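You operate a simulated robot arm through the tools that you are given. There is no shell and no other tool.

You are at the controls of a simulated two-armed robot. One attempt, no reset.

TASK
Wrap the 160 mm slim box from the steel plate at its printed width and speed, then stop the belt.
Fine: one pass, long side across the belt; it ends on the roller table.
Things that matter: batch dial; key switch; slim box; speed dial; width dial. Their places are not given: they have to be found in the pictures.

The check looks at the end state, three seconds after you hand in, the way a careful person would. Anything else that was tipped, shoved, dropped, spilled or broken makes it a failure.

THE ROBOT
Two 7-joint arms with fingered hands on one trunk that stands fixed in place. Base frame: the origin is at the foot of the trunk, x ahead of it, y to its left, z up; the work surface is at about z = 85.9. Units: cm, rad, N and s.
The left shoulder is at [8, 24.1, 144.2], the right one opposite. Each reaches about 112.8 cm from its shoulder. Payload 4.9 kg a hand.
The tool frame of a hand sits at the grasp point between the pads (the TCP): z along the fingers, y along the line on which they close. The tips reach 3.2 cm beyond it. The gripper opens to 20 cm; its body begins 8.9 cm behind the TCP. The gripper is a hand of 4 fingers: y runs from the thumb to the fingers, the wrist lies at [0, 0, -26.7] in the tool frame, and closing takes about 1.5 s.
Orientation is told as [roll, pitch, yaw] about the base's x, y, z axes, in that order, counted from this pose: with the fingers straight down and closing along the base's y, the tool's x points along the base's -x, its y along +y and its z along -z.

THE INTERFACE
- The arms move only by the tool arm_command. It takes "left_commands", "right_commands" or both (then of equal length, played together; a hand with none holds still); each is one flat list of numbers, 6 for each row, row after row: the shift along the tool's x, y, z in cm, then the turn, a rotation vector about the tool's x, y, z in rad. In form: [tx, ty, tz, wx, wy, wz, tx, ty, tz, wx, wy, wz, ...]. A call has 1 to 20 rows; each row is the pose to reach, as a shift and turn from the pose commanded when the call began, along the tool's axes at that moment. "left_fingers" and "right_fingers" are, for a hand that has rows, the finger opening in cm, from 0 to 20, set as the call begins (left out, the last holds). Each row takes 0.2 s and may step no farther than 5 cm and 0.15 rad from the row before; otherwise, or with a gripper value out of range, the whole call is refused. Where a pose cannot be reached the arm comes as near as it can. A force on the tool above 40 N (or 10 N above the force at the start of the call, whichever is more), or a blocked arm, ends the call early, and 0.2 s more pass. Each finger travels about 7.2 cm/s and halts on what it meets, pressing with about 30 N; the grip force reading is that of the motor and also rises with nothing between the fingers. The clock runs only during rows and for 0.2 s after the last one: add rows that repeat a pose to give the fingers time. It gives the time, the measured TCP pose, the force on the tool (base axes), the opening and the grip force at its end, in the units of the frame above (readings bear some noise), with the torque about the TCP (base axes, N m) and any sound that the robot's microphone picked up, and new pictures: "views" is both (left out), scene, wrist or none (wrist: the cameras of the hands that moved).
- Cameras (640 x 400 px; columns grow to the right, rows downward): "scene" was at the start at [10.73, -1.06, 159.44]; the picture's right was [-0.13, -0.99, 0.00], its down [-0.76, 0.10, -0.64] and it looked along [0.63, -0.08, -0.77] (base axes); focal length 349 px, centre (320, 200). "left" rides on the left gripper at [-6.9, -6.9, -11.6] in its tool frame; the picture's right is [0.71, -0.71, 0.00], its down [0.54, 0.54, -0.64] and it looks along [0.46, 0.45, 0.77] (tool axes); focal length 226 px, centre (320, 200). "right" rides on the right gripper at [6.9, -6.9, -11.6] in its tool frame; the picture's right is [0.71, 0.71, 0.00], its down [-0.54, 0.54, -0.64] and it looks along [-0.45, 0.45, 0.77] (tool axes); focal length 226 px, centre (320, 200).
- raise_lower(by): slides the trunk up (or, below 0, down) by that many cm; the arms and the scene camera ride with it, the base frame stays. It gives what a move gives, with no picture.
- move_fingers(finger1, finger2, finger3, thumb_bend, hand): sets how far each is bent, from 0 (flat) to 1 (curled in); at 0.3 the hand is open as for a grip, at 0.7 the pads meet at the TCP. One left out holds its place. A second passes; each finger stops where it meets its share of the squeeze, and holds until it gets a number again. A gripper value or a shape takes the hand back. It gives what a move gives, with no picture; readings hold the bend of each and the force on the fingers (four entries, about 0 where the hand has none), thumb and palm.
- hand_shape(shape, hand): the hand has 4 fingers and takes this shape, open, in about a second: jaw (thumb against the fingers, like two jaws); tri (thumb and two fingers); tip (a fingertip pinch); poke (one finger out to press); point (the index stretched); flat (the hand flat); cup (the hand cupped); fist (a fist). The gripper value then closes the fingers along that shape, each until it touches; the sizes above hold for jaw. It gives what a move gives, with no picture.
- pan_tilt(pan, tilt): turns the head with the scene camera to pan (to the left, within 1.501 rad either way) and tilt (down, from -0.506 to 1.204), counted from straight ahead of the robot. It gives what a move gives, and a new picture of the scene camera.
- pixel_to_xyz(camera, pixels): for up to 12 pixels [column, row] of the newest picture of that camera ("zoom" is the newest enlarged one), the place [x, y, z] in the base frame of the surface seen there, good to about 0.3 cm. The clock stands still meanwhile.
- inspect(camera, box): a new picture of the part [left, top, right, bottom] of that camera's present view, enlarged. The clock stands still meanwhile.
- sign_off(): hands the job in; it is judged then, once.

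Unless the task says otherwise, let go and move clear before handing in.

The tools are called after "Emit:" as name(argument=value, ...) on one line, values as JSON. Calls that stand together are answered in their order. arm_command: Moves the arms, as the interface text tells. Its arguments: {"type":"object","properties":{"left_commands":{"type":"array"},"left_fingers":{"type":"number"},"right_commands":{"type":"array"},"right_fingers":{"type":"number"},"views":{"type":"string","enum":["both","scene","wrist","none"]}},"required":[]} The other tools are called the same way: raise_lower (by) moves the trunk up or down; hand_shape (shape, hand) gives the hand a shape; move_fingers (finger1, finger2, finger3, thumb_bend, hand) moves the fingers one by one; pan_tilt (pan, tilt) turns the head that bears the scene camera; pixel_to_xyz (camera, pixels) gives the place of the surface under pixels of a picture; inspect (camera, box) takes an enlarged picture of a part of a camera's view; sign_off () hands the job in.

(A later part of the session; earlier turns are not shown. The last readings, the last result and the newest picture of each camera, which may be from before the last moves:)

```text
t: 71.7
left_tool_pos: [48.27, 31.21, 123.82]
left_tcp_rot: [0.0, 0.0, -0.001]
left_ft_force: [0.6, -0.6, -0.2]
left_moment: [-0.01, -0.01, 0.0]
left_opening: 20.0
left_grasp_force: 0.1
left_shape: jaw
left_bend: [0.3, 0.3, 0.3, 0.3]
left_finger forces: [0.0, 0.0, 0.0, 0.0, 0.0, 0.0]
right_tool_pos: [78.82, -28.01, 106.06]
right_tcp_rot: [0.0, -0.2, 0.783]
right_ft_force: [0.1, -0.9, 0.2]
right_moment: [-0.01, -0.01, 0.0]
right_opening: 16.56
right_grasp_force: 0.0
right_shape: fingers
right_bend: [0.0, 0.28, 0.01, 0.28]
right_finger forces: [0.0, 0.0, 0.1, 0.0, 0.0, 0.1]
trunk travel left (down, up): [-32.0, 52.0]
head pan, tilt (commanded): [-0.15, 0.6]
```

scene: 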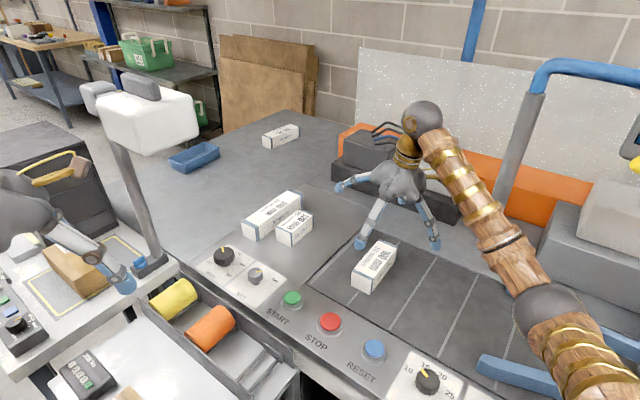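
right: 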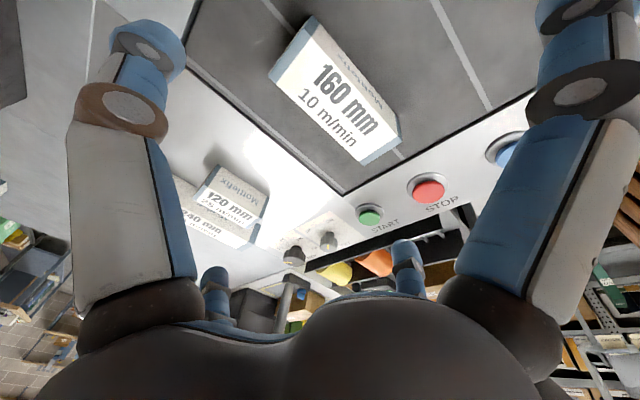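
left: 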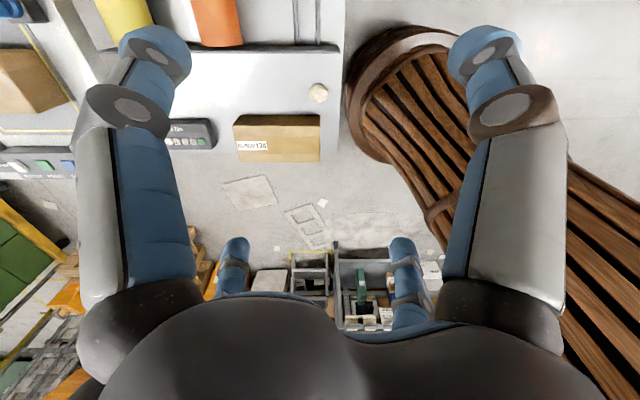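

The box stands on the belt at (372,268) in the scene view. I'll check its centring and squareness against the belt's edges and slats.

Emit:
inspect(camera="scene", box=[300, 200, 480, 320])

Emit:
pixel_to_xyz(camera="scene", pixels=[[352, 276], [373, 284], [375, 242], [395, 248], [371, 292], [311, 277], [370, 194], [436, 256], [392, 322], [470, 268], [438, 335], [373, 264]])

```text
3.33 times, centred on (390, 260) of scene
```

zoom: 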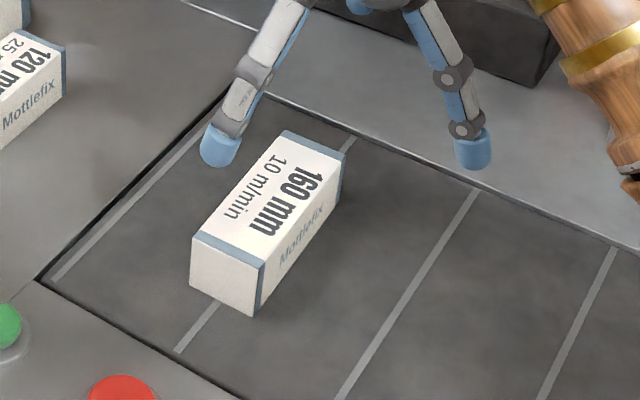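

```text
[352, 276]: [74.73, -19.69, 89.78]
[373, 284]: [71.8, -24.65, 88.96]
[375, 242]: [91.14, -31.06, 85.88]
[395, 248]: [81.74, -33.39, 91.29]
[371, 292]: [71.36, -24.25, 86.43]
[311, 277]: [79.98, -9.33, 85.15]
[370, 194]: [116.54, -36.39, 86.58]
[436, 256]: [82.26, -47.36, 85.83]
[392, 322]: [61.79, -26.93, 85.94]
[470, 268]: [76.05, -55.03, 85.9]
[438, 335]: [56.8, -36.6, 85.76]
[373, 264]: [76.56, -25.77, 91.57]
```

The box is square to the slats and centred to within half a centimetre. I'll move the right hand over START, closing the digits together for pressing.

Emit:
arm_command(right_commands=[-1.803, 3.76, 1.727, 0, 0.0333, 0, -3.606, 7.52, 3.454, 0, 0.0667, 0, -5.409, 11.28, 5.181, 0, 0.1, 0, -7.212, 15.04, 6.908, 0, 0.1333, 0, -9.015, 18.8, 8.635, 0, 0.1667, 0, -10.82, 22.56, 10.36, 0, 0.2, 0, -10.82, 22.56, 10.36, 0, 0.2, 0, -10.82, 22.56, 10.36, 0, 0.2, 0], right_fingers=0, views="both")

Emit:
inspect(camera="scene", box=[220, 190, 400, 320])

```text
t: 73.5
left_tool_pos: [48.3, 31.24, 123.86]
left_tcp_rot: [0.0, 0.0, 0.001]
left_ft_force: [0.9, 0.7, 0.0]
left_moment: [-0.03, -0.02, 0.0]
left_opening: 20.0
left_grasp_force: 0.1
left_shape: jaw
left_bend: [0.3, 0.3, 0.3, 0.3]
left_finger forces: [0.1, 0.1, 0.0, 0.0, 0.0, 0.1]
right_tool_pos: [71.89, -3.02, 97.99]
right_tcp_rot: [0.001, 0.0, 0.783]
right_ft_force: [0.3, 0.6, 0.3]
right_moment: [-0.01, -0.03, 0.0]
right_opening: 0.0
right_grasp_force: 24.4
right_shape: jaw
right_bend: [0.7, 0.7, 0.7, 0.7]
right_finger forces: [0.1, 0.0, 0.1, 0.0, 0.0, 0.1]
trunk travel left (down, up): [-32.0, 52.0]
head pan, tilt (commanded): [-0.15, 0.6]
```

scene: 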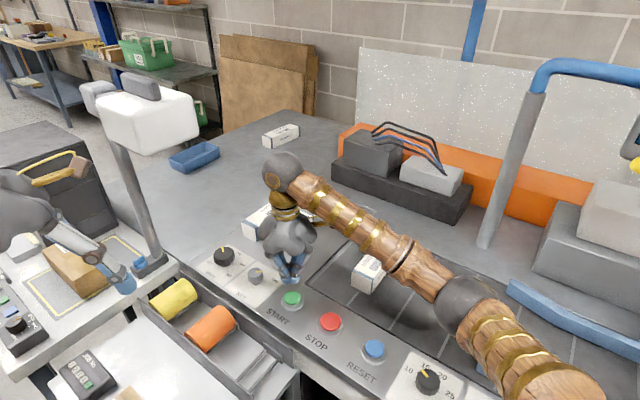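
right: 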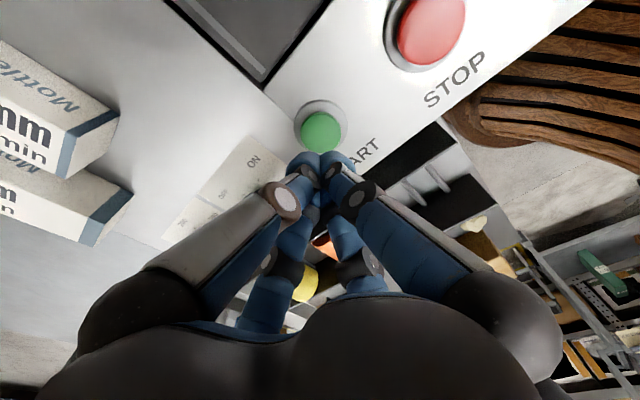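

```text
3.08 times, centred on (310, 255) of scene
```

zoom: 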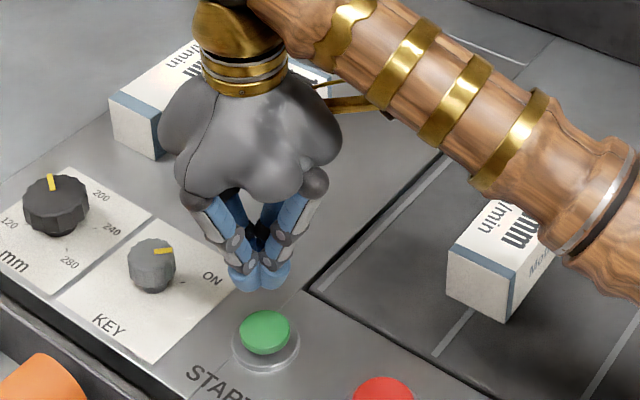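

The closed fingertips are above START at (321,131) in the right view. I'll confirm its centre before pressing, and check the display view.

Emit:
pixel_to_xyz(camera="right", pixels=[[321, 131], [305, 130], [337, 130], [321, 117], [321, 145]])

Emit:
pan_tilt(pan=-0.7, tilt=0.5)

```text
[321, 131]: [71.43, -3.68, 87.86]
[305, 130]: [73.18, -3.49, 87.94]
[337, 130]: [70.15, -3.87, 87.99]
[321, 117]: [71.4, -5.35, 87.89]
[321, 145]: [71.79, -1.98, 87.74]
```

```text
t: 74.5
left_tool_pos: [48.36, 31.18, 123.78]
left_tcp_rot: [0.001, 0.0, -0.001]
left_ft_force: [0.4, 0.0, 0.1]
left_moment: [0.01, 0.0, -0.02]
left_opening: 20.0
left_grasp_force: 0.1
left_shape: jaw
left_bend: [0.3, 0.3, 0.3, 0.3]
left_finger forces: [0.1, 0.0, 0.0, 0.0, 0.1, 0.0]
right_tool_pos: [71.87, -3.05, 97.93]
right_tcp_rot: [-0.001, 0.001, 0.786]
right_ft_force: [0.2, 0.1, 0.2]
right_moment: [-0.01, 0.01, -0.02]
right_opening: 0.0
right_grasp_force: 30.1
right_shape: jaw
right_bend: [0.7, 0.7, 0.7, 0.7]
right_finger forces: [0.1, 0.0, 0.0, 0.0, 0.0, 0.0]
trunk travel left (down, up): [-32.0, 52.0]
head pan, tilt (commanded): [-0.7, 0.499]
```

scene: 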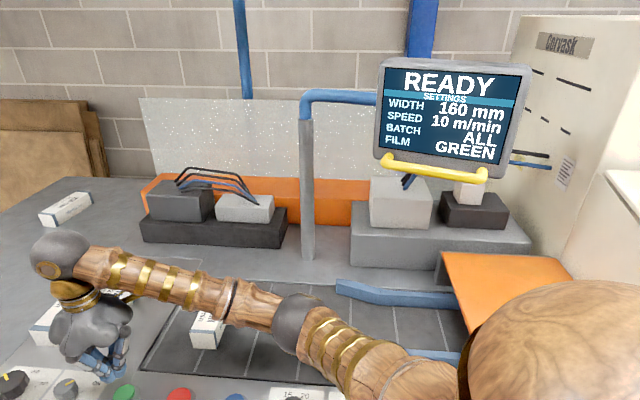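

The display confirms READY with 160 mm and 10 m/min. I'll press START: down onto the button, then back up.

Emit:
arm_command(right_commands=[0.2, -0.05, 3.0, 0, 0, 0, 0.39, -0.1, 5.6, 0, 0, 0, 0.39, -0.1, 6.4, 0, 0, 0, 0.39, -0.1, 6.9, 0, 0, 0, 0.39, -0.1, 7.3, 0, 0, 0, 0.39, -0.1, 7.6, 0, 0, 0], views="scene")

```text
t: 75.8
left_tool_pos: [47.99, 31.25, 124.08]
left_tcp_rot: [0.0, -0.001, -0.001]
left_ft_force: [0.2, 0.7, 0.1]
left_moment: [-0.02, -0.02, 0.0]
left_opening: 19.97
left_grasp_force: 0.1
left_shape: jaw
left_bend: [0.3, 0.3, 0.3, 0.3]
left_finger forces: [0.0, 0.1, 0.1, 0.1, 0.0, 0.0]
right_tool_pos: [71.91, -3.44, 90.64]
right_tcp_rot: [-0.003, -0.004, 0.783]
right_ft_force: [0.0, 1.1, 26.8]
right_moment: [0.05, 0.21, -0.01]
right_opening: 0.0
right_grasp_force: 30.1
right_shape: jaw
right_bend: [0.7, 0.7, 0.7, 0.7]
right_finger forces: [0.0, 0.0, 0.1, 0.0, 0.0, 0.0]
trunk travel left (down, up): [-32.0, 52.0]
head pan, tilt (commanded): [-0.7, 0.499]
heard: click
```

scene: 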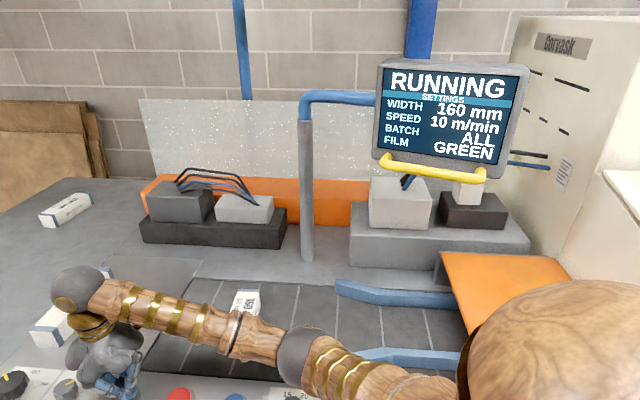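

The display says RUNNING and a click was heard; the box moves at (245,303). I'll lift off and wait above STOP.

Emit:
arm_command(right_commands=[0, 0, -3.5, 0, 0, 0, 0, 0, -7.5, 0, 0, 0, 4, 0.15, -8, 0, 0, 0, 8, 0.3, -8, 0, 0, 0, 12.2, 0.47, -8, 0, 0, 0], views="scene")

```text
t: 77.0
left_tool_pos: [48.27, 31.19, 124.0]
left_tcp_rot: [0.003, 0.0, 0.001]
left_ft_force: [-0.3, -1.2, 0.2]
left_moment: [0.06, -0.02, 0.01]
left_opening: 20.01
left_grasp_force: 0.1
left_shape: jaw
left_bend: [0.3, 0.3, 0.3, 0.3]
left_finger forces: [0.1, 0.1, 0.0, 0.0, 0.0, 0.0]
right_tool_pos: [62.65, -11.64, 98.09]
right_tcp_rot: [-0.001, -0.002, 0.785]
right_ft_force: [0.1, -0.5, 0.3]
right_moment: [0.02, -0.03, 0.03]
right_opening: 0.03
right_grasp_force: 30.2
right_shape: jaw
right_bend: [0.7, 0.7, 0.7, 0.7]
right_finger forces: [0.1, 0.0, 0.0, 0.0, 0.1, 0.0]
trunk travel left (down, up): [-32.0, 52.0]
head pan, tilt (commanded): [-0.7, 0.499]
```

scene: 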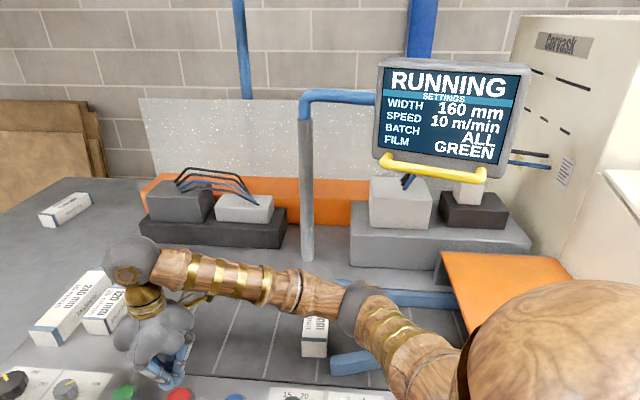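

The box travels squarely toward the guides at (315,335). I'll turn the head to watch the tunnel and the exit.

Emit:
pan_tilt(pan=-0.9, tilt=0.6)

Emit:
pan_tilt(pan=-1.5, tilt=0.35)

```text
t: 77.8
left_tool_pos: [48.36, 31.35, 123.85]
left_tcp_rot: [0.001, 0.0, 0.0]
left_ft_force: [0.5, 0.2, -0.1]
left_moment: [0.01, 0.03, 0.0]
left_opening: 19.98
left_grasp_force: 0.2
left_shape: jaw
left_bend: [0.3, 0.3, 0.3, 0.3]
left_finger forces: [0.0, 0.0, 0.0, 0.0, 0.1, 0.1]
right_tool_pos: [62.91, -11.44, 98.02]
right_tcp_rot: [0.0, 0.0, 0.784]
right_ft_force: [-0.3, 0.2, 0.9]
right_moment: [0.01, -0.02, 0.0]
right_opening: 0.01
right_grasp_force: 30.1
right_shape: jaw
right_bend: [0.7, 0.7, 0.7, 0.7]
right_finger forces: [0.0, 0.1, 0.0, 0.2, 0.1, 0.0]
trunk travel left (down, up): [-32.0, 52.0]
head pan, tilt (commanded): [-0.901, 0.6]
```

scene: 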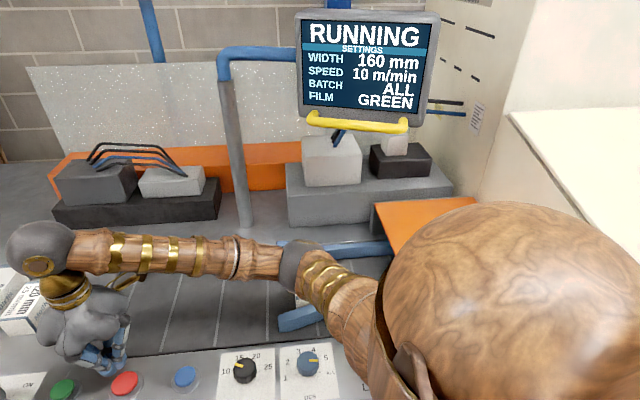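

```text
t: 78.8
left_tool_pos: [48.42, 31.27, 123.9]
left_tcp_rot: [-0.001, -0.002, 0.0]
left_ft_force: [-0.1, -0.2, 0.1]
left_moment: [-0.03, 0.02, -0.01]
left_opening: 19.98
left_grasp_force: 0.1
left_shape: jaw
left_bend: [0.3, 0.3, 0.3, 0.3]
left_finger forces: [0.0, 0.0, 0.0, 0.0, 0.0, 0.0]
right_tool_pos: [62.91, -11.54, 98.03]
right_tcp_rot: [0.001, 0.002, 0.785]
right_ft_force: [0.5, 0.0, -0.6]
right_moment: [0.01, -0.02, 0.0]
right_opening: 0.01
right_grasp_force: 29.8
right_shape: jaw
right_bend: [0.7, 0.7, 0.7, 0.7]
right_finger forces: [0.0, 0.1, 0.0, 0.0, 0.0, 0.1]
trunk travel left (down, up): [-32.0, 52.0]
head pan, tilt (commanded): [-1.499, 0.351]
```

scene: 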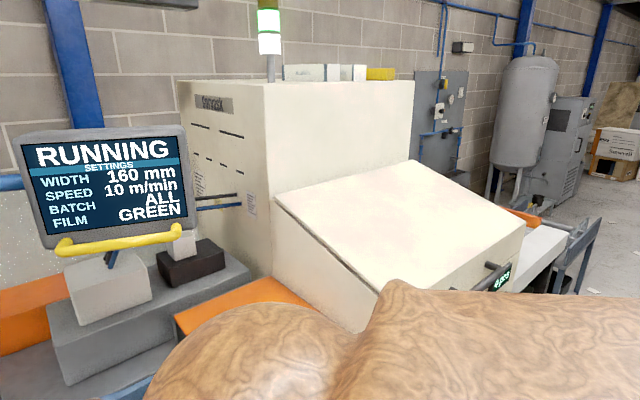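

The green lamp is lit, and both the display and the exit table at (540,250) are in view. I'll wait about 4 s with the arm holding still.

Emit:
arm_command(right_commands=[0, 0, 0, 0, 0, 0, 0, 0, 0, 0, 0, 0, 0, 0, 0, 0, 0, 0, 0, 0, 0, 0, 0, 0, 0, 0, 0, 0, 0, 0, 0, 0, 0, 0, 0, 0, 0, 0, 0, 0, 0, 0, 0, 0, 0, 0, 0, 0, 0, 0, 0, 0, 0, 0, 0, 0, 0, 0, 0, 0, 0, 0, 0, 0, 0, 0, 0, 0, 0, 0, 0, 0, 0, 0, 0, 0, 0, 0, 0, 0, 0, 0, 0, 0, 0, 0, 0, 0, 0, 0], views="scene")

Emit:
inspect(camera="scene", box=[460, 190, 640, 300])

```text
t: 82.0
left_tool_pos: [48.3, 31.28, 123.89]
left_tcp_rot: [-0.001, 0.0, 0.002]
left_ft_force: [0.0, -0.1, 0.1]
left_moment: [0.01, 0.0, 0.01]
left_opening: 19.99
left_grasp_force: 0.0
left_shape: jaw
left_bend: [0.3, 0.3, 0.3, 0.3]
left_finger forces: [0.0, 0.0, 0.0, 0.0, 0.1, 0.1]
right_tool_pos: [62.8, -11.48, 98.05]
right_tcp_rot: [0.0, 0.001, 0.786]
right_ft_force: [0.4, -0.1, 0.4]
right_moment: [0.03, -0.01, 0.04]
right_opening: 0.0
right_grasp_force: 29.9
right_shape: jaw
right_bend: [0.7, 0.7, 0.7, 0.7]
right_finger forces: [0.1, 0.1, 0.1, 0.1, 0.0, 0.0]
trunk travel left (down, up): [-32.0, 52.0]
head pan, tilt (commanded): [-1.499, 0.351]
```

scene: 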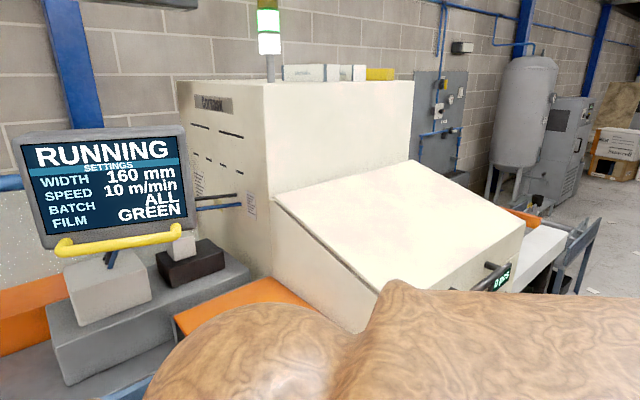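

```text
3.56 times, centred on (550, 245) of scene
```

zoom: 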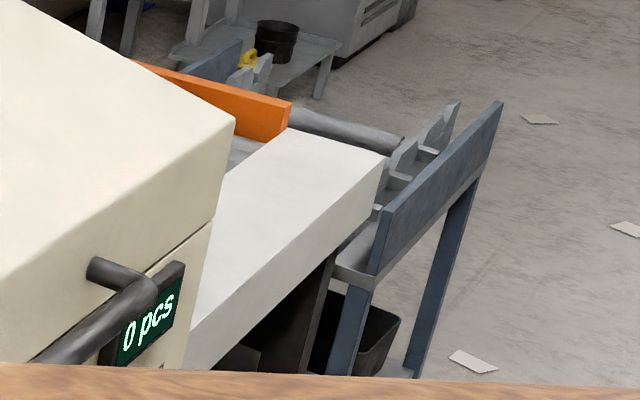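

The counter reads 0 pcs; the box is inside the tunnel. I'll wait about 3 s more.

Emit:
arm_command(right_commands=[0, 0, 0, 0, 0, 0, 0, 0, 0, 0, 0, 0, 0, 0, 0, 0, 0, 0, 0, 0, 0, 0, 0, 0, 0, 0, 0, 0, 0, 0, 0, 0, 0, 0, 0, 0, 0, 0, 0, 0, 0, 0, 0, 0, 0, 0, 0, 0, 0, 0, 0, 0, 0, 0, 0, 0, 0, 0, 0, 0, 0, 0, 0, 0, 0, 0, 0, 0, 0, 0, 0, 0, 0, 0, 0, 0, 0, 0, 0, 0, 0, 0, 0, 0, 0, 0, 0, 0, 0, 0], views="scene")

Emit:
inspect(camera="scene", box=[460, 190, 640, 300])

```text
t: 85.2
left_tool_pos: [48.27, 31.23, 123.84]
left_tcp_rot: [0.0, 0.0, 0.001]
left_ft_force: [0.5, 0.4, 0.4]
left_moment: [-0.01, 0.03, -0.04]
left_opening: 20.0
left_grasp_force: 0.1
left_shape: jaw
left_bend: [0.3, 0.3, 0.3, 0.3]
left_finger forces: [0.0, 0.1, 0.0, 0.0, 0.0, 0.1]
right_tool_pos: [62.75, -11.54, 98.04]
right_tcp_rot: [0.001, 0.0, 0.784]
right_ft_force: [0.8, 0.3, -0.1]
right_moment: [-0.02, -0.02, -0.01]
right_opening: 0.0
right_grasp_force: 29.8
right_shape: jaw
right_bend: [0.7, 0.7, 0.7, 0.7]
right_finger forces: [0.0, 0.0, 0.1, 0.0, 0.0, 0.1]
trunk travel left (down, up): [-32.0, 52.0]
head pan, tilt (commanded): [-1.499, 0.351]
```

scene: 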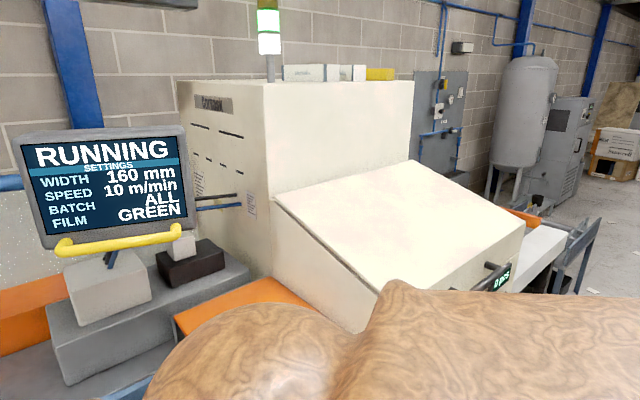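

```text
3.56 times, centred on (550, 245) of scene
```

zoom: 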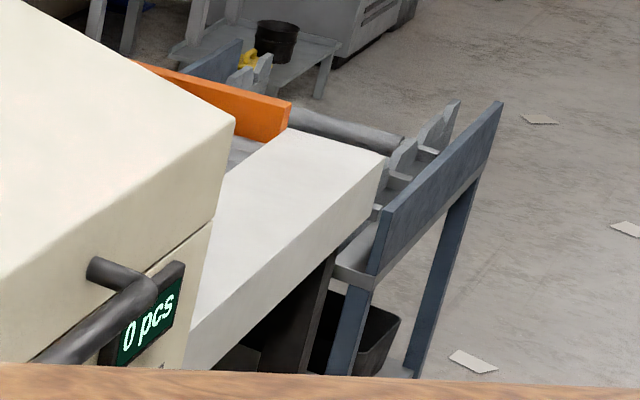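

Still 0 pcs at t=85; the box should be near the tunnel's end. I'll wait 2 s and look again.

Emit:
arm_command(right_commands=[0, 0, 0, 0, 0, 0, 0, 0, 0, 0, 0, 0, 0, 0, 0, 0, 0, 0, 0, 0, 0, 0, 0, 0, 0, 0, 0, 0, 0, 0, 0, 0, 0, 0, 0, 0, 0, 0, 0, 0, 0, 0, 0, 0, 0, 0, 0, 0], views="scene")

Emit:
inspect(camera="scene", box=[460, 190, 640, 300])

```text
t: 87.0
left_tool_pos: [48.39, 31.22, 123.83]
left_tcp_rot: [0.001, 0.002, -0.001]
left_ft_force: [0.2, 0.1, 0.1]
left_moment: [-0.01, 0.04, 0.03]
left_opening: 19.99
left_grasp_force: 0.0
left_shape: jaw
left_bend: [0.3, 0.3, 0.3, 0.3]
left_finger forces: [0.1, 0.1, 0.0, 0.0, 0.1, 0.0]
right_tool_pos: [62.86, -11.42, 97.88]
right_tcp_rot: [0.001, -0.002, 0.785]
right_ft_force: [-0.9, -0.1, 0.1]
right_moment: [-0.02, 0.02, -0.03]
right_opening: 0.0
right_grasp_force: 30.0
right_shape: jaw
right_bend: [0.7, 0.7, 0.7, 0.7]
right_finger forces: [0.0, 0.0, 0.0, 0.0, 0.0, 0.0]
trunk travel left (down, up): [-32.0, 52.0]
head pan, tilt (commanded): [-1.499, 0.351]
```

scene: 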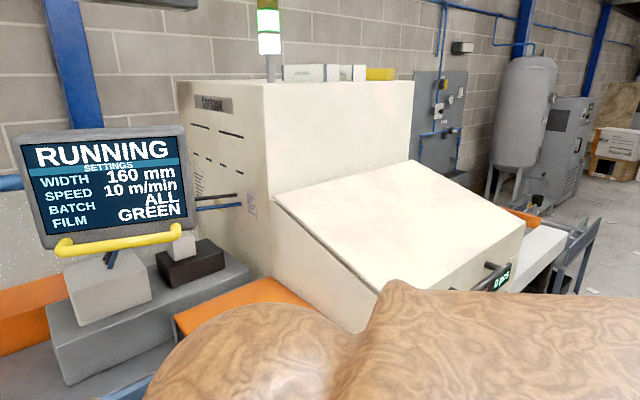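

```text
3.56 times, centred on (550, 245) of scene
```

zoom: 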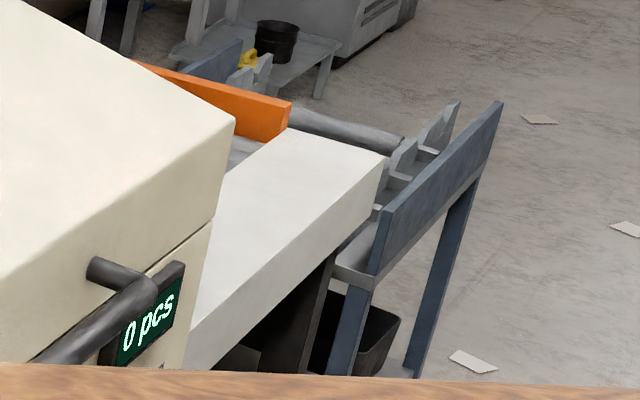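

Counter is still 0. I'll look back at the guides to make sure that the box has not jammed at the tunnel mouth.

Emit:
pan_tilt(pan=-0.9, tilt=0.6)

```text
t: 88.0
left_tool_pos: [48.33, 31.3, 123.83]
left_tcp_rot: [-0.001, 0.001, 0.0]
left_ft_force: [-0.3, -0.2, -0.1]
left_moment: [-0.04, 0.0, -0.03]
left_opening: 19.99
left_grasp_force: 0.0
left_shape: jaw
left_bend: [0.3, 0.3, 0.3, 0.3]
left_finger forces: [0.0, 0.0, 0.0, 0.1, 0.0, 0.0]
right_tool_pos: [62.86, -11.53, 97.96]
right_tcp_rot: [0.0, 0.0, 0.786]
right_ft_force: [-0.1, -0.7, -0.5]
right_moment: [0.02, 0.01, 0.0]
right_opening: 0.01
right_grasp_force: 30.4
right_shape: jaw
right_bend: [0.7, 0.7, 0.7, 0.7]
right_finger forces: [0.0, 0.0, 0.1, 0.0, 0.0, 0.1]
trunk travel left (down, up): [-32.0, 52.0]
head pan, tilt (commanded): [-0.901, 0.6]
```

scene: 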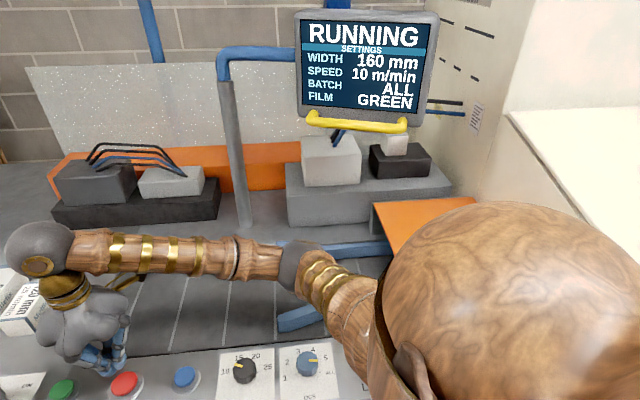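

The visible guide area is empty, so the box has gone in. I'll turn back to the exit and keep waiting.

Emit:
pan_tilt(pan=-1.5, tilt=0.35)

Emit:
inspect(camera="scene", box=[460, 190, 640, 300])

```text
t: 89.0
left_tool_pos: [48.35, 31.29, 123.74]
left_tcp_rot: [-0.001, 0.001, 0.0]
left_ft_force: [-0.2, 0.9, 0.4]
left_moment: [0.01, -0.01, -0.02]
left_opening: 19.98
left_grasp_force: 0.1
left_shape: jaw
left_bend: [0.3, 0.3, 0.3, 0.3]
left_finger forces: [0.1, 0.1, 0.1, 0.1, 0.0, 0.1]
right_tool_pos: [62.87, -11.54, 97.89]
right_tcp_rot: [0.001, 0.0, 0.784]
right_ft_force: [-0.1, -0.3, 0.2]
right_moment: [0.0, 0.01, 0.01]
right_opening: 0.02
right_grasp_force: 29.8
right_shape: jaw
right_bend: [0.7, 0.7, 0.7, 0.7]
right_finger forces: [0.1, 0.0, 0.0, 0.0, 0.0, 0.0]
trunk travel left (down, up): [-32.0, 52.0]
head pan, tilt (commanded): [-1.499, 0.351]
```

scene: 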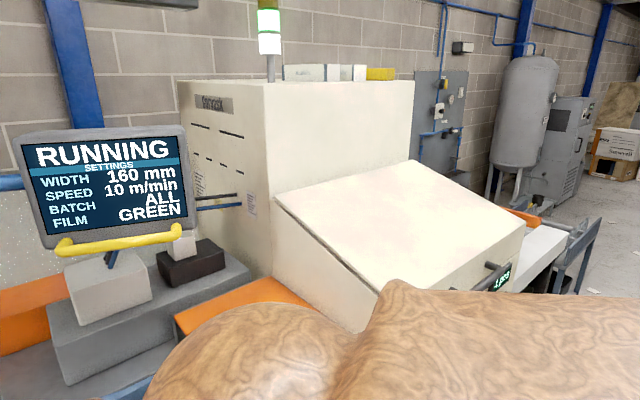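

```text
3.56 times, centred on (550, 245) of scene
```

zoom: 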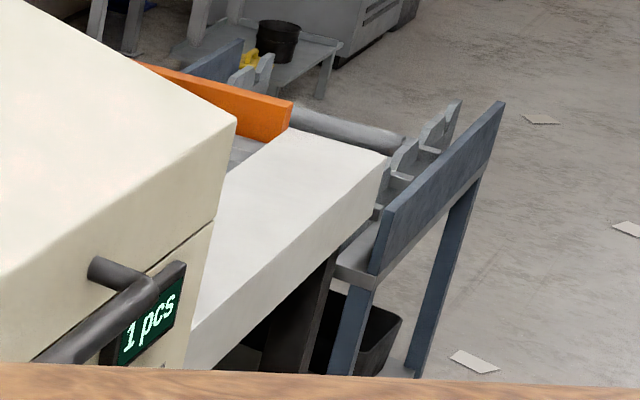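

The counter now reads 1 pcs. The belt must carry the box on to the roller table before I stop it; I'll wait and watch the exit.

Emit:
arm_command(right_commands=[0, 0, 0, 0, 0, 0, 0, 0, 0, 0, 0, 0, 0, 0, 0, 0, 0, 0, 0, 0, 0, 0, 0, 0, 0, 0, 0, 0, 0, 0, 0, 0, 0, 0, 0, 0, 0, 0, 0, 0, 0, 0, 0, 0, 0, 0, 0, 0, 0, 0, 0, 0, 0, 0], views="scene")

Emit:
inspect(camera="scene", box=[460, 190, 640, 300])

```text
t: 91.0
left_tool_pos: [48.33, 31.29, 123.84]
left_tcp_rot: [-0.001, 0.0, 0.001]
left_ft_force: [-0.1, 0.3, 0.0]
left_moment: [-0.01, 0.0, 0.02]
left_opening: 19.98
left_grasp_force: 0.2
left_shape: jaw
left_bend: [0.3, 0.3, 0.3, 0.3]
left_finger forces: [0.0, 0.0, 0.0, 0.0, 0.0, 0.1]
right_tool_pos: [62.91, -11.51, 98.13]
right_tcp_rot: [0.0, 0.0, 0.786]
right_ft_force: [-1.2, 0.8, 0.8]
right_moment: [-0.02, 0.01, 0.0]
right_opening: 0.01
right_grasp_force: 30.0
right_shape: jaw
right_bend: [0.7, 0.7, 0.7, 0.7]
right_finger forces: [0.0, 0.1, 0.0, 0.0, 0.1, 0.0]
trunk travel left (down, up): [-32.0, 52.0]
head pan, tilt (commanded): [-1.499, 0.351]
```

scene: 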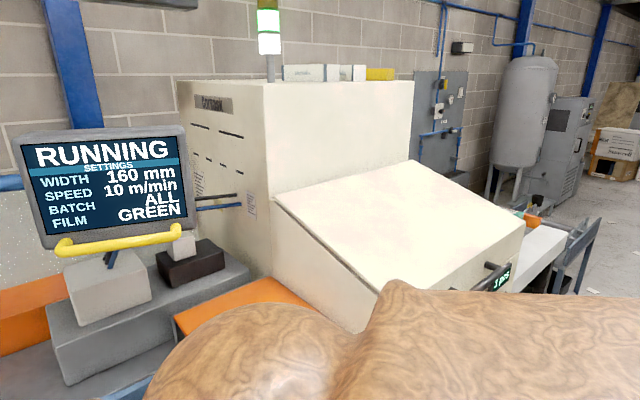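

```text
3.56 times, centred on (550, 245) of scene
```

zoom: 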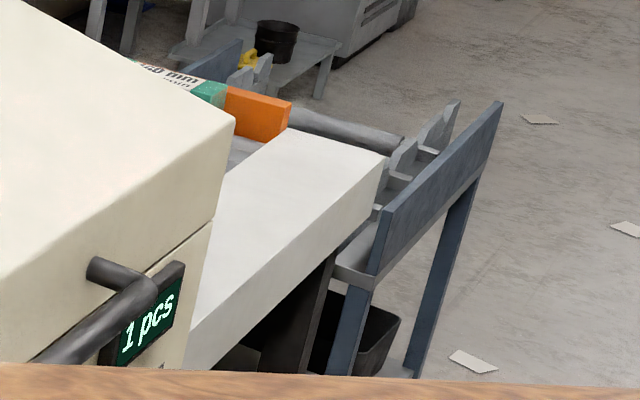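

The green-wrapped box is coming out, seen at (190,80) in the zoom. I'll wait 2 s more for it to reach the roller table.

Emit:
arm_command(right_commands=[0, 0, 0, 0, 0, 0, 0, 0, 0, 0, 0, 0, 0, 0, 0, 0, 0, 0, 0, 0, 0, 0, 0, 0, 0, 0, 0, 0, 0, 0, 0, 0, 0, 0, 0, 0, 0, 0, 0, 0, 0, 0, 0, 0, 0, 0, 0, 0], views="scene")

Emit:
inspect(camera="scene", box=[460, 190, 640, 300])

```text
t: 92.8
left_tool_pos: [48.33, 31.22, 123.81]
left_tcp_rot: [0.0, 0.001, -0.001]
left_ft_force: [0.5, -1.1, 0.5]
left_moment: [0.01, 0.01, -0.02]
left_opening: 20.01
left_grasp_force: 0.1
left_shape: jaw
left_bend: [0.3, 0.3, 0.3, 0.3]
left_finger forces: [0.1, 0.0, 0.0, 0.0, 0.0, 0.0]
right_tool_pos: [62.95, -11.56, 98.06]
right_tcp_rot: [0.0, -0.002, 0.785]
right_ft_force: [0.2, 0.2, -0.5]
right_moment: [0.0, 0.01, 0.0]
right_opening: 0.01
right_grasp_force: 29.8
right_shape: jaw
right_bend: [0.7, 0.7, 0.7, 0.7]
right_finger forces: [0.0, 0.0, 0.0, 0.1, 0.0, 0.0]
trunk travel left (down, up): [-32.0, 52.0]
head pan, tilt (commanded): [-1.499, 0.351]
```

scene: 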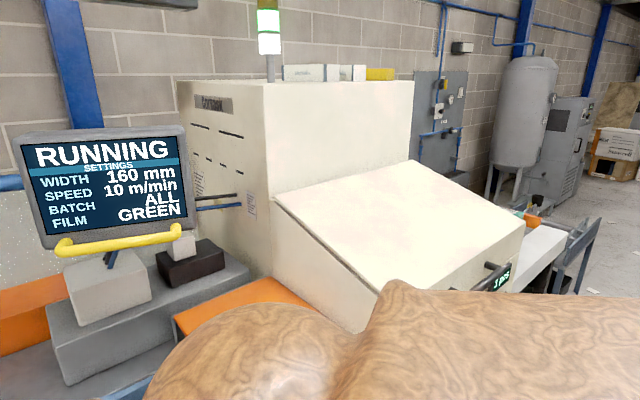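

```text
3.56 times, centred on (550, 245) of scene
```

zoom: 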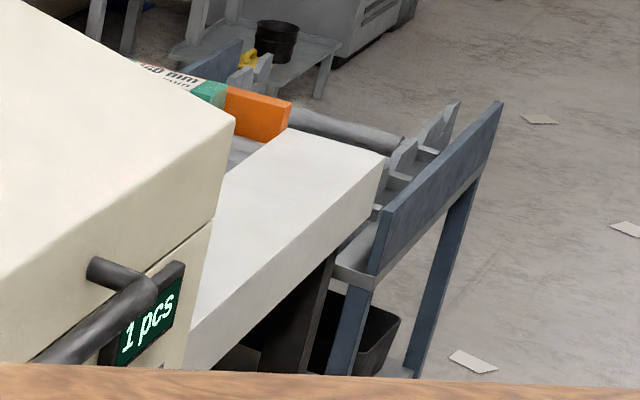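

The box appears unmoved at the same spot since the last picture. I'll measure where it is and examine the exit area closely.

Emit:
pixel_to_xyz(camera="scene", pixels=[[507, 208], [512, 210], [519, 214], [516, 217], [533, 221], [527, 229], [545, 232], [560, 235], [530, 235], [525, 204], [540, 208], [552, 247]])

Emit:
inspect(camera="scene", box=[490, 190, 590, 260])

```text
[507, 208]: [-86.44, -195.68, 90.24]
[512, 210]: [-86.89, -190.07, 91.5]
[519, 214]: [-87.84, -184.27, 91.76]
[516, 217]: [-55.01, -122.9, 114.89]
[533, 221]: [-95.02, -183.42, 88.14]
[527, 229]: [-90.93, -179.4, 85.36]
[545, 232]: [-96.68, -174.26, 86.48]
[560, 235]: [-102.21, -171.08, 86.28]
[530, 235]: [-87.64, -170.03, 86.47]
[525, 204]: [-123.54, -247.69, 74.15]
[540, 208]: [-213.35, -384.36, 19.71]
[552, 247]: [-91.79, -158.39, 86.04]
```

```text
5.71 times, centred on (540, 225) of scene
```

zoom: 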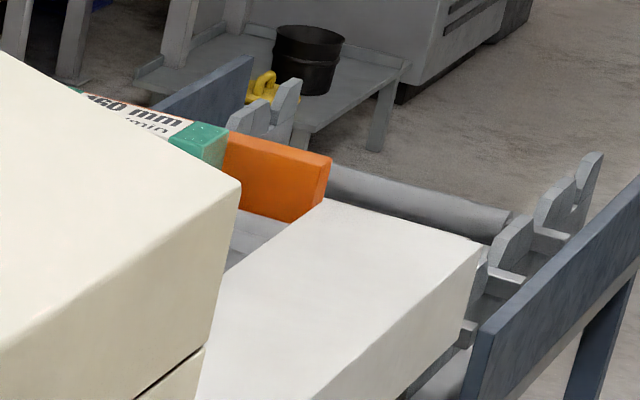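

The box's green end is at about (−88,−184,91.8). I'll measure the orange bar and the surfaces around it to understand what lies beneath the box.

Emit:
pixel_to_xyz(camera="scene", pixels=[[526, 216], [530, 219], [536, 222], [541, 221], [539, 227], [526, 221], [524, 224], [548, 222], [565, 229], [500, 204], [505, 206], [522, 211]])

Emit:
pixel_to_xyz(camera="scene", pixels=[[573, 232], [580, 225], [585, 250], [570, 245], [520, 218], [522, 221], [563, 240], [540, 215], [536, 210], [591, 220], [527, 207], [545, 240]])

```text
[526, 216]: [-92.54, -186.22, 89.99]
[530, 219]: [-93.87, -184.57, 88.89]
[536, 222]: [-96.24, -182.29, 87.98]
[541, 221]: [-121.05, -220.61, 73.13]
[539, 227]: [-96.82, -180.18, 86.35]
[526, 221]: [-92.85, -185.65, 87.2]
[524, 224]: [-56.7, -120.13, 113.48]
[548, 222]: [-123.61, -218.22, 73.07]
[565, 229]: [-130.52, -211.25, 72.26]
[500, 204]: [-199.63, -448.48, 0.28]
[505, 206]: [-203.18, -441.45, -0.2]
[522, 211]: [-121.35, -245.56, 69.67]
```

```text
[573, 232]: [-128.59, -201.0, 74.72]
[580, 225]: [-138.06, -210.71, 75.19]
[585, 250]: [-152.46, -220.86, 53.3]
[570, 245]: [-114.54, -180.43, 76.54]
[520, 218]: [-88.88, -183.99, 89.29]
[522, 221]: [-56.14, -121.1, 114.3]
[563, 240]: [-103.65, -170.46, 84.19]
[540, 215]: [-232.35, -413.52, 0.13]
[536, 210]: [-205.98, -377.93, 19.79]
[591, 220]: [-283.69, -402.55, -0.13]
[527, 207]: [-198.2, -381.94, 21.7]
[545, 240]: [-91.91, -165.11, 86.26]
```

The orange bar lies across the belt's end (s≈−197 cm), and the wrapped box rests against it, so it acts as a gate that holds a batch: with BATCH on ALL it does not release one piece. I'll check once more that nothing changes, then set the batch dial to 1.

Emit:
arm_command(right_commands=[0, 0, -1, 0, 0, 0, 0, 0, -3, 0, 0, 0, 0, 0, -6, 0, 0, 0, 0, 0, -10, 0, 0, 0, 0, 0, -14, 0, 0, 0, 0, 0, -18, 0, 0, 0, 0, 0, -22, 0, 0, 0], views="scene")

Emit:
inspect(camera="scene", box=[490, 190, 590, 260])

```text
t: 94.4
left_tool_pos: [48.29, 31.38, 123.78]
left_tcp_rot: [0.0, 0.002, 0.001]
left_ft_force: [-0.5, 0.7, 0.3]
left_moment: [-0.04, 0.02, -0.01]
left_opening: 19.99
left_grasp_force: 0.1
left_shape: jaw
left_bend: [0.3, 0.3, 0.3, 0.3]
left_finger forces: [0.0, 0.1, 0.0, 0.1, 0.0, 0.1]
right_tool_pos: [62.89, -11.44, 120.27]
right_tcp_rot: [-0.002, 0.001, 0.785]
right_ft_force: [0.3, -0.2, -0.1]
right_moment: [-0.02, -0.02, 0.02]
right_opening: 0.03
right_grasp_force: 29.8
right_shape: jaw
right_bend: [0.7, 0.7, 0.7, 0.7]
right_finger forces: [0.0, 0.0, 0.0, 0.1, 0.0, 0.0]
trunk travel left (down, up): [-32.0, 52.0]
head pan, tilt (commanded): [-1.499, 0.351]
```

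scene: 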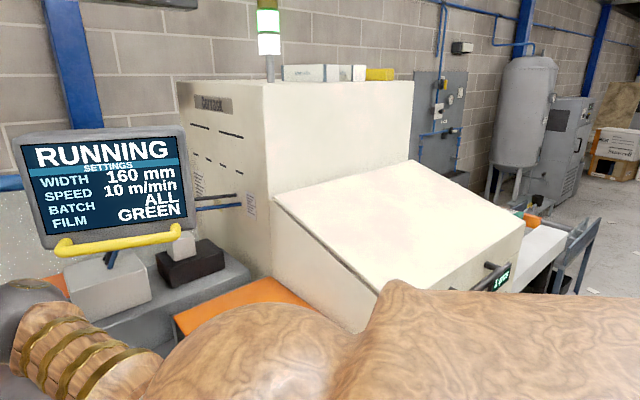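

```text
5.71 times, centred on (540, 225) of scene
```

zoom: 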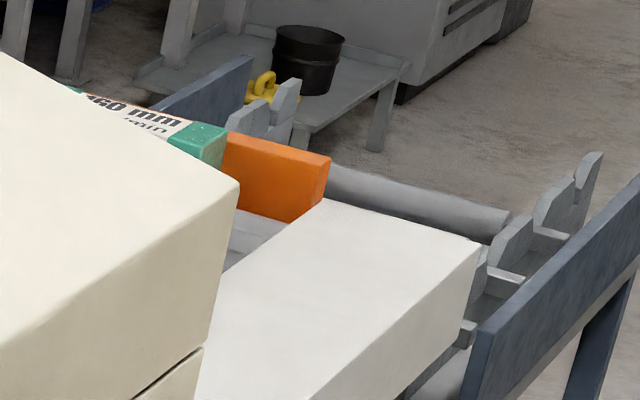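

The box stays at the gate at (510,210) with the belt running, so I'll set the batch dial to 1. I raise the trunk 16 cm first so that the right elbow stays high for this near dial.

Emit:
raise_lower(by=16)

Emit:
arm_command(right_commands=[3.382, 0.064, 2.936, 0, 0, 0.0805, 6.764, 0.128, 5.872, 0, 0, 0.161, 10.146, 0.192, 8.808, 0, 0, 0.2415, 13.528, 0.256, 11.744, 0, 0, 0.322, 16.91, 0.32, 14.68, 0, 0, 0.4025, 20.292, 0.384, 17.616, 0, 0, 0.483, 23.674, 0.448, 20.552, 0, 0, 0.5635], right_fingers=10, views="scene")

Emit:
pan_tilt(pan=-0.9, tilt=0.8)

```text
t: 96.2
left_tool_pos: [48.36, 31.38, 139.92]
left_tcp_rot: [0.0, 0.0, 0.0]
left_ft_force: [0.4, 0.8, 0.2]
left_moment: [0.02, 0.0, 0.02]
left_opening: 19.97
left_grasp_force: 0.1
left_shape: jaw
left_bend: [0.3, 0.3, 0.3, 0.3]
left_finger forces: [0.1, 0.1, 0.1, 0.0, 0.0, 0.1]
right_tool_pos: [63.03, -11.5, 136.14]
right_tcp_rot: [0.0, 0.0, 0.786]
right_ft_force: [0.1, 0.3, -0.3]
right_moment: [0.01, 0.02, 0.0]
right_opening: 0.0
right_grasp_force: 29.6
right_shape: jaw
right_bend: [0.7, 0.7, 0.7, 0.7]
right_finger forces: [0.0, 0.1, 0.0, 0.0, 0.0, 0.1]
trunk travel left (down, up): [-48.0, 36.0]
head pan, tilt (commanded): [-1.499, 0.351]
```

```text
t: 97.8
left_tool_pos: [48.09, 31.24, 139.94]
left_tcp_rot: [0.0, -0.002, 0.002]
left_ft_force: [-0.1, -1.0, 0.4]
left_moment: [-0.02, -0.01, -0.03]
left_opening: 19.98
left_grasp_force: 0.1
left_shape: jaw
left_bend: [0.3, 0.3, 0.3, 0.3]
left_finger forces: [0.0, 0.1, 0.0, 0.0, 0.1, 0.0]
right_tool_pos: [45.53, -27.93, 115.81]
right_tcp_rot: [0.0, -0.002, 0.219]
right_ft_force: [-0.5, -0.2, -0.2]
right_moment: [0.01, -0.01, -0.01]
right_opening: 9.97
right_grasp_force: 0.0
right_shape: jaw
right_bend: [0.38, 0.38, 0.38, 0.36]
right_finger forces: [0.0, 0.1, 0.0, 0.0, 0.0, 0.0]
trunk travel left (down, up): [-48.0, 36.0]
head pan, tilt (commanded): [-1.499, 0.351]
```

scene: 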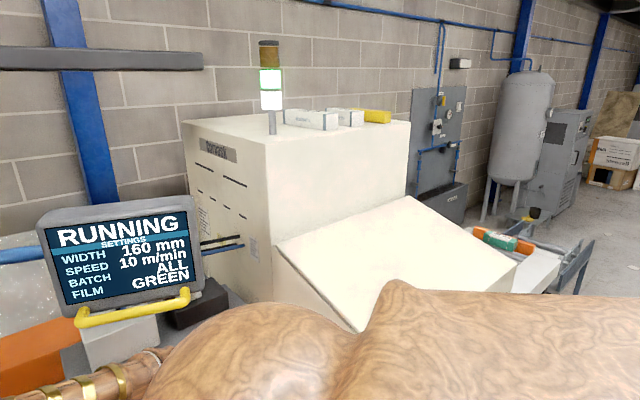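

```text
t: 98.8
left_tool_pos: [48.26, 31.29, 139.85]
left_tcp_rot: [0.0, -0.001, 0.001]
left_ft_force: [0.7, -0.2, -0.1]
left_moment: [0.04, 0.0, -0.01]
left_opening: 20.02
left_grasp_force: 0.2
left_shape: jaw
left_bend: [0.3, 0.3, 0.3, 0.3]
left_finger forces: [0.1, 0.1, 0.0, 0.0, 0.0, 0.0]
right_tool_pos: [45.81, -27.88, 115.66]
right_tcp_rot: [0.0, 0.0, 0.222]
right_ft_force: [-0.3, 0.6, 0.0]
right_moment: [-0.04, 0.01, 0.0]
right_opening: 9.98
right_grasp_force: 0.1
right_shape: jaw
right_bend: [0.38, 0.38, 0.38, 0.36]
right_finger forces: [0.1, 0.1, 0.0, 0.1, 0.1, 0.1]
trunk travel left (down, up): [-48.0, 36.0]
head pan, tilt (commanded): [-0.901, 0.799]
```

scene: 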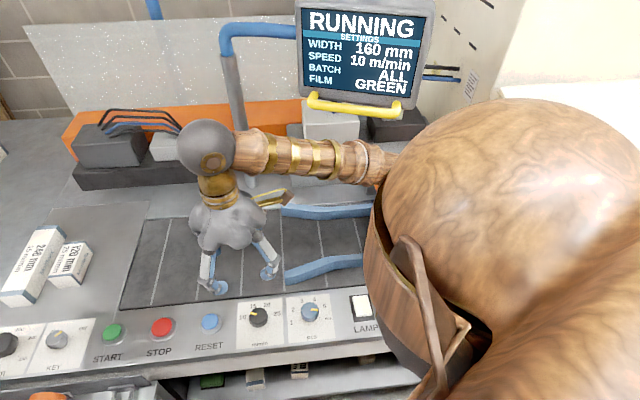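

I'll continue to above the batch dial at (310,313), turning the hand to yaw −0.1.

Emit:
arm_command(right_commands=[2.292, -1.394, 2.74, 0, 0, 0.0642, 4.584, -2.788, 5.48, 0, 0, 0.1284, 6.876, -4.182, 8.22, 0, 0, 0.1926, 9.168, -5.576, 10.96, 0, 0, 0.2568, 11.46, -6.97, 13.7, 0, 0, 0.321], views="both")

```text
t: 100.0
left_tool_pos: [48.08, 31.13, 139.99]
left_tcp_rot: [0.001, -0.001, 0.002]
left_ft_force: [-0.3, -0.3, 0.2]
left_moment: [0.01, -0.04, -0.02]
left_opening: 19.98
left_grasp_force: 0.1
left_shape: jaw
left_bend: [0.3, 0.3, 0.3, 0.3]
left_finger forces: [0.0, 0.0, 0.0, 0.0, 0.0, 0.0]
right_tool_pos: [36.02, -37.3, 101.81]
right_tcp_rot: [0.003, 0.0, -0.101]
right_ft_force: [-0.2, 0.2, -0.1]
right_moment: [-0.01, -0.01, 0.0]
right_opening: 9.97
right_grasp_force: 0.0
right_shape: jaw
right_bend: [0.38, 0.38, 0.38, 0.36]
right_finger forces: [0.0, 0.0, 0.0, 0.0, 0.0, 0.1]
trunk travel left (down, up): [-48.0, 36.0]
head pan, tilt (commanded): [-0.901, 0.799]
```

scene: 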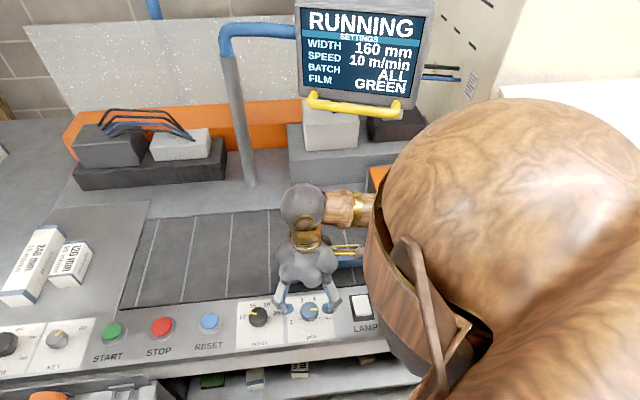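
right: 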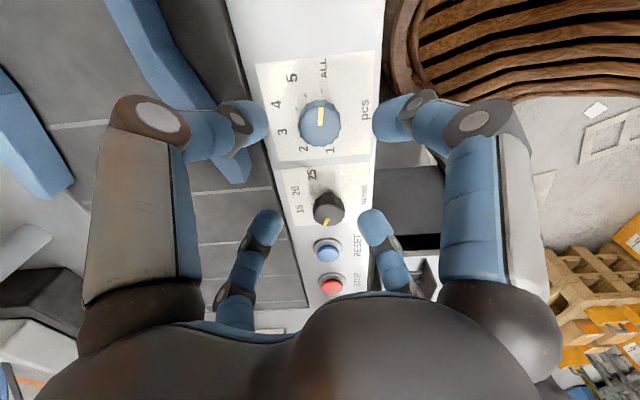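

The batch knob shows at (320,122) with its mark at ALL; the near guide is only about 9 cm from its centre, so I'll use a smaller opening. I measure the knob and the rail first.

Emit:
inspect(camera="right", box=[220, 50, 400, 180])

Emit:
pixel_to_xyz(camera="right", pixels=[[320, 122], [300, 122], [340, 122], [320, 103], [320, 142], [321, 108], [321, 124], [323, 70], [293, 78], [278, 104], [283, 132], [304, 149]])

Emit:
pixel_to_xyz(camera="right", pixels=[[330, 149], [240, 180], [247, 165], [215, 95], [195, 60], [150, 20], [245, 182]])

```text
3.08 times, centred on (310, 115) of right
```

zoom: 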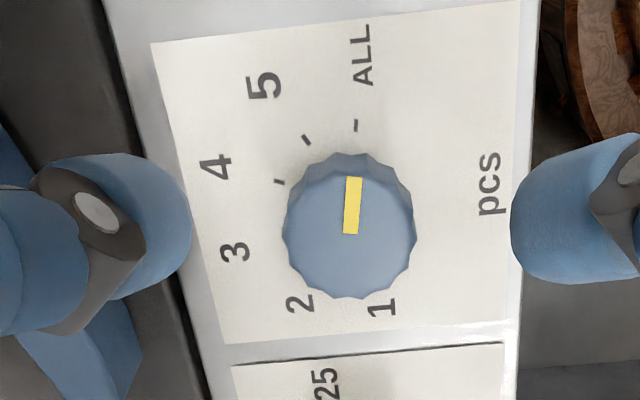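

```text
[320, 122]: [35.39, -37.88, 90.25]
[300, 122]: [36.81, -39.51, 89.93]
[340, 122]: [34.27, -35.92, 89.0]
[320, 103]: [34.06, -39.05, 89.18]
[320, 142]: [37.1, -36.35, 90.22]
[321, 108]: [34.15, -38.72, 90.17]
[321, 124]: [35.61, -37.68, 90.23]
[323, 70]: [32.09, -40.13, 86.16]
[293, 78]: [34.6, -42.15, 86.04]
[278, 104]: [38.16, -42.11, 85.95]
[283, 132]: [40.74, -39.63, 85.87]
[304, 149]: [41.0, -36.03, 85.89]
```

```text
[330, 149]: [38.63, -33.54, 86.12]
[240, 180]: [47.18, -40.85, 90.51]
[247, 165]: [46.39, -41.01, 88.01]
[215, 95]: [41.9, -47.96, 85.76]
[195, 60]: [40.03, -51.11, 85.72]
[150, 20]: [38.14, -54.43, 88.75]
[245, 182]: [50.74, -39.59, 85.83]
```

The knob's centre is about (36.05,−37.65), and the guide has moved in to 11 cm away. I'll lower around the knob with opening 9, then close.

Emit:
arm_command(right_commands=[-0.065, -0.345, 3.5, 0, 0, 0, -0.065, -0.345, 7.0, 0, 0, 0, -0.065, -0.345, 9.6, 0, 0, 0, -0.065, -0.345, 11.3, 0, 0, 0], right_fingers=9, views="wrist")

Emit:
inspect(camera="right", box=[220, 100, 420, 240])

```text
t: 101.0
left_tool_pos: [48.34, 31.31, 139.88]
left_tcp_rot: [-0.001, 0.0, 0.0]
left_ft_force: [0.4, -0.4, 1.6]
left_moment: [0.02, 0.03, -0.04]
left_opening: 20.01
left_grasp_force: 0.1
left_shape: jaw
left_bend: [0.3, 0.3, 0.3, 0.3]
left_finger forces: [0.0, 0.1, 0.0, 0.0, 0.0, 0.0]
right_tool_pos: [36.22, -37.56, 90.71]
right_tcp_rot: [-0.001, 0.002, -0.1]
right_ft_force: [-0.2, -0.5, 0.1]
right_moment: [0.0, 0.02, 0.02]
right_opening: 9.02
right_grasp_force: 0.1
right_shape: jaw
right_bend: [0.4, 0.4, 0.4, 0.38]
right_finger forces: [0.0, 0.0, 0.0, 0.0, 0.0, 0.0]
trunk travel left (down, up): [-48.0, 36.0]
head pan, tilt (commanded): [-0.901, 0.799]
```

right: 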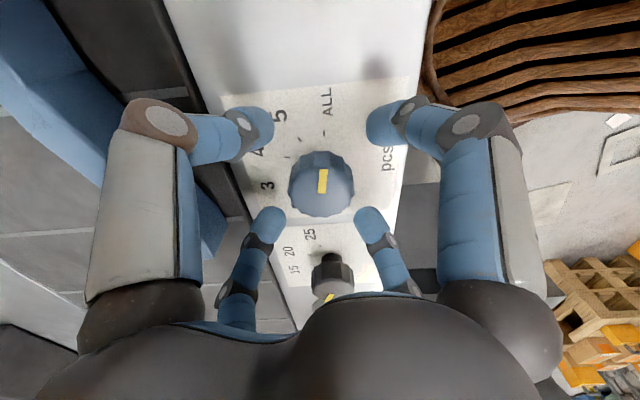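

```text
2.86 times, centred on (320, 170) of right
```

zoom: 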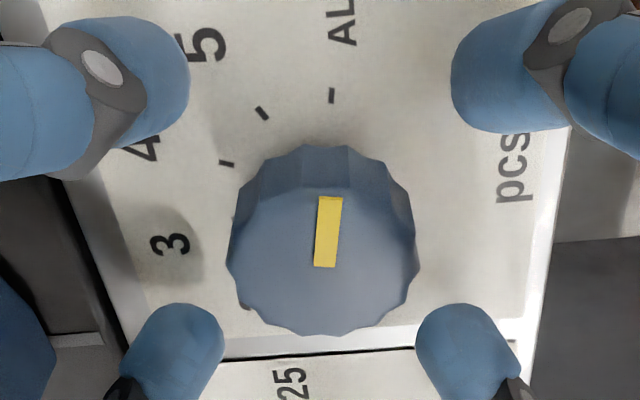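

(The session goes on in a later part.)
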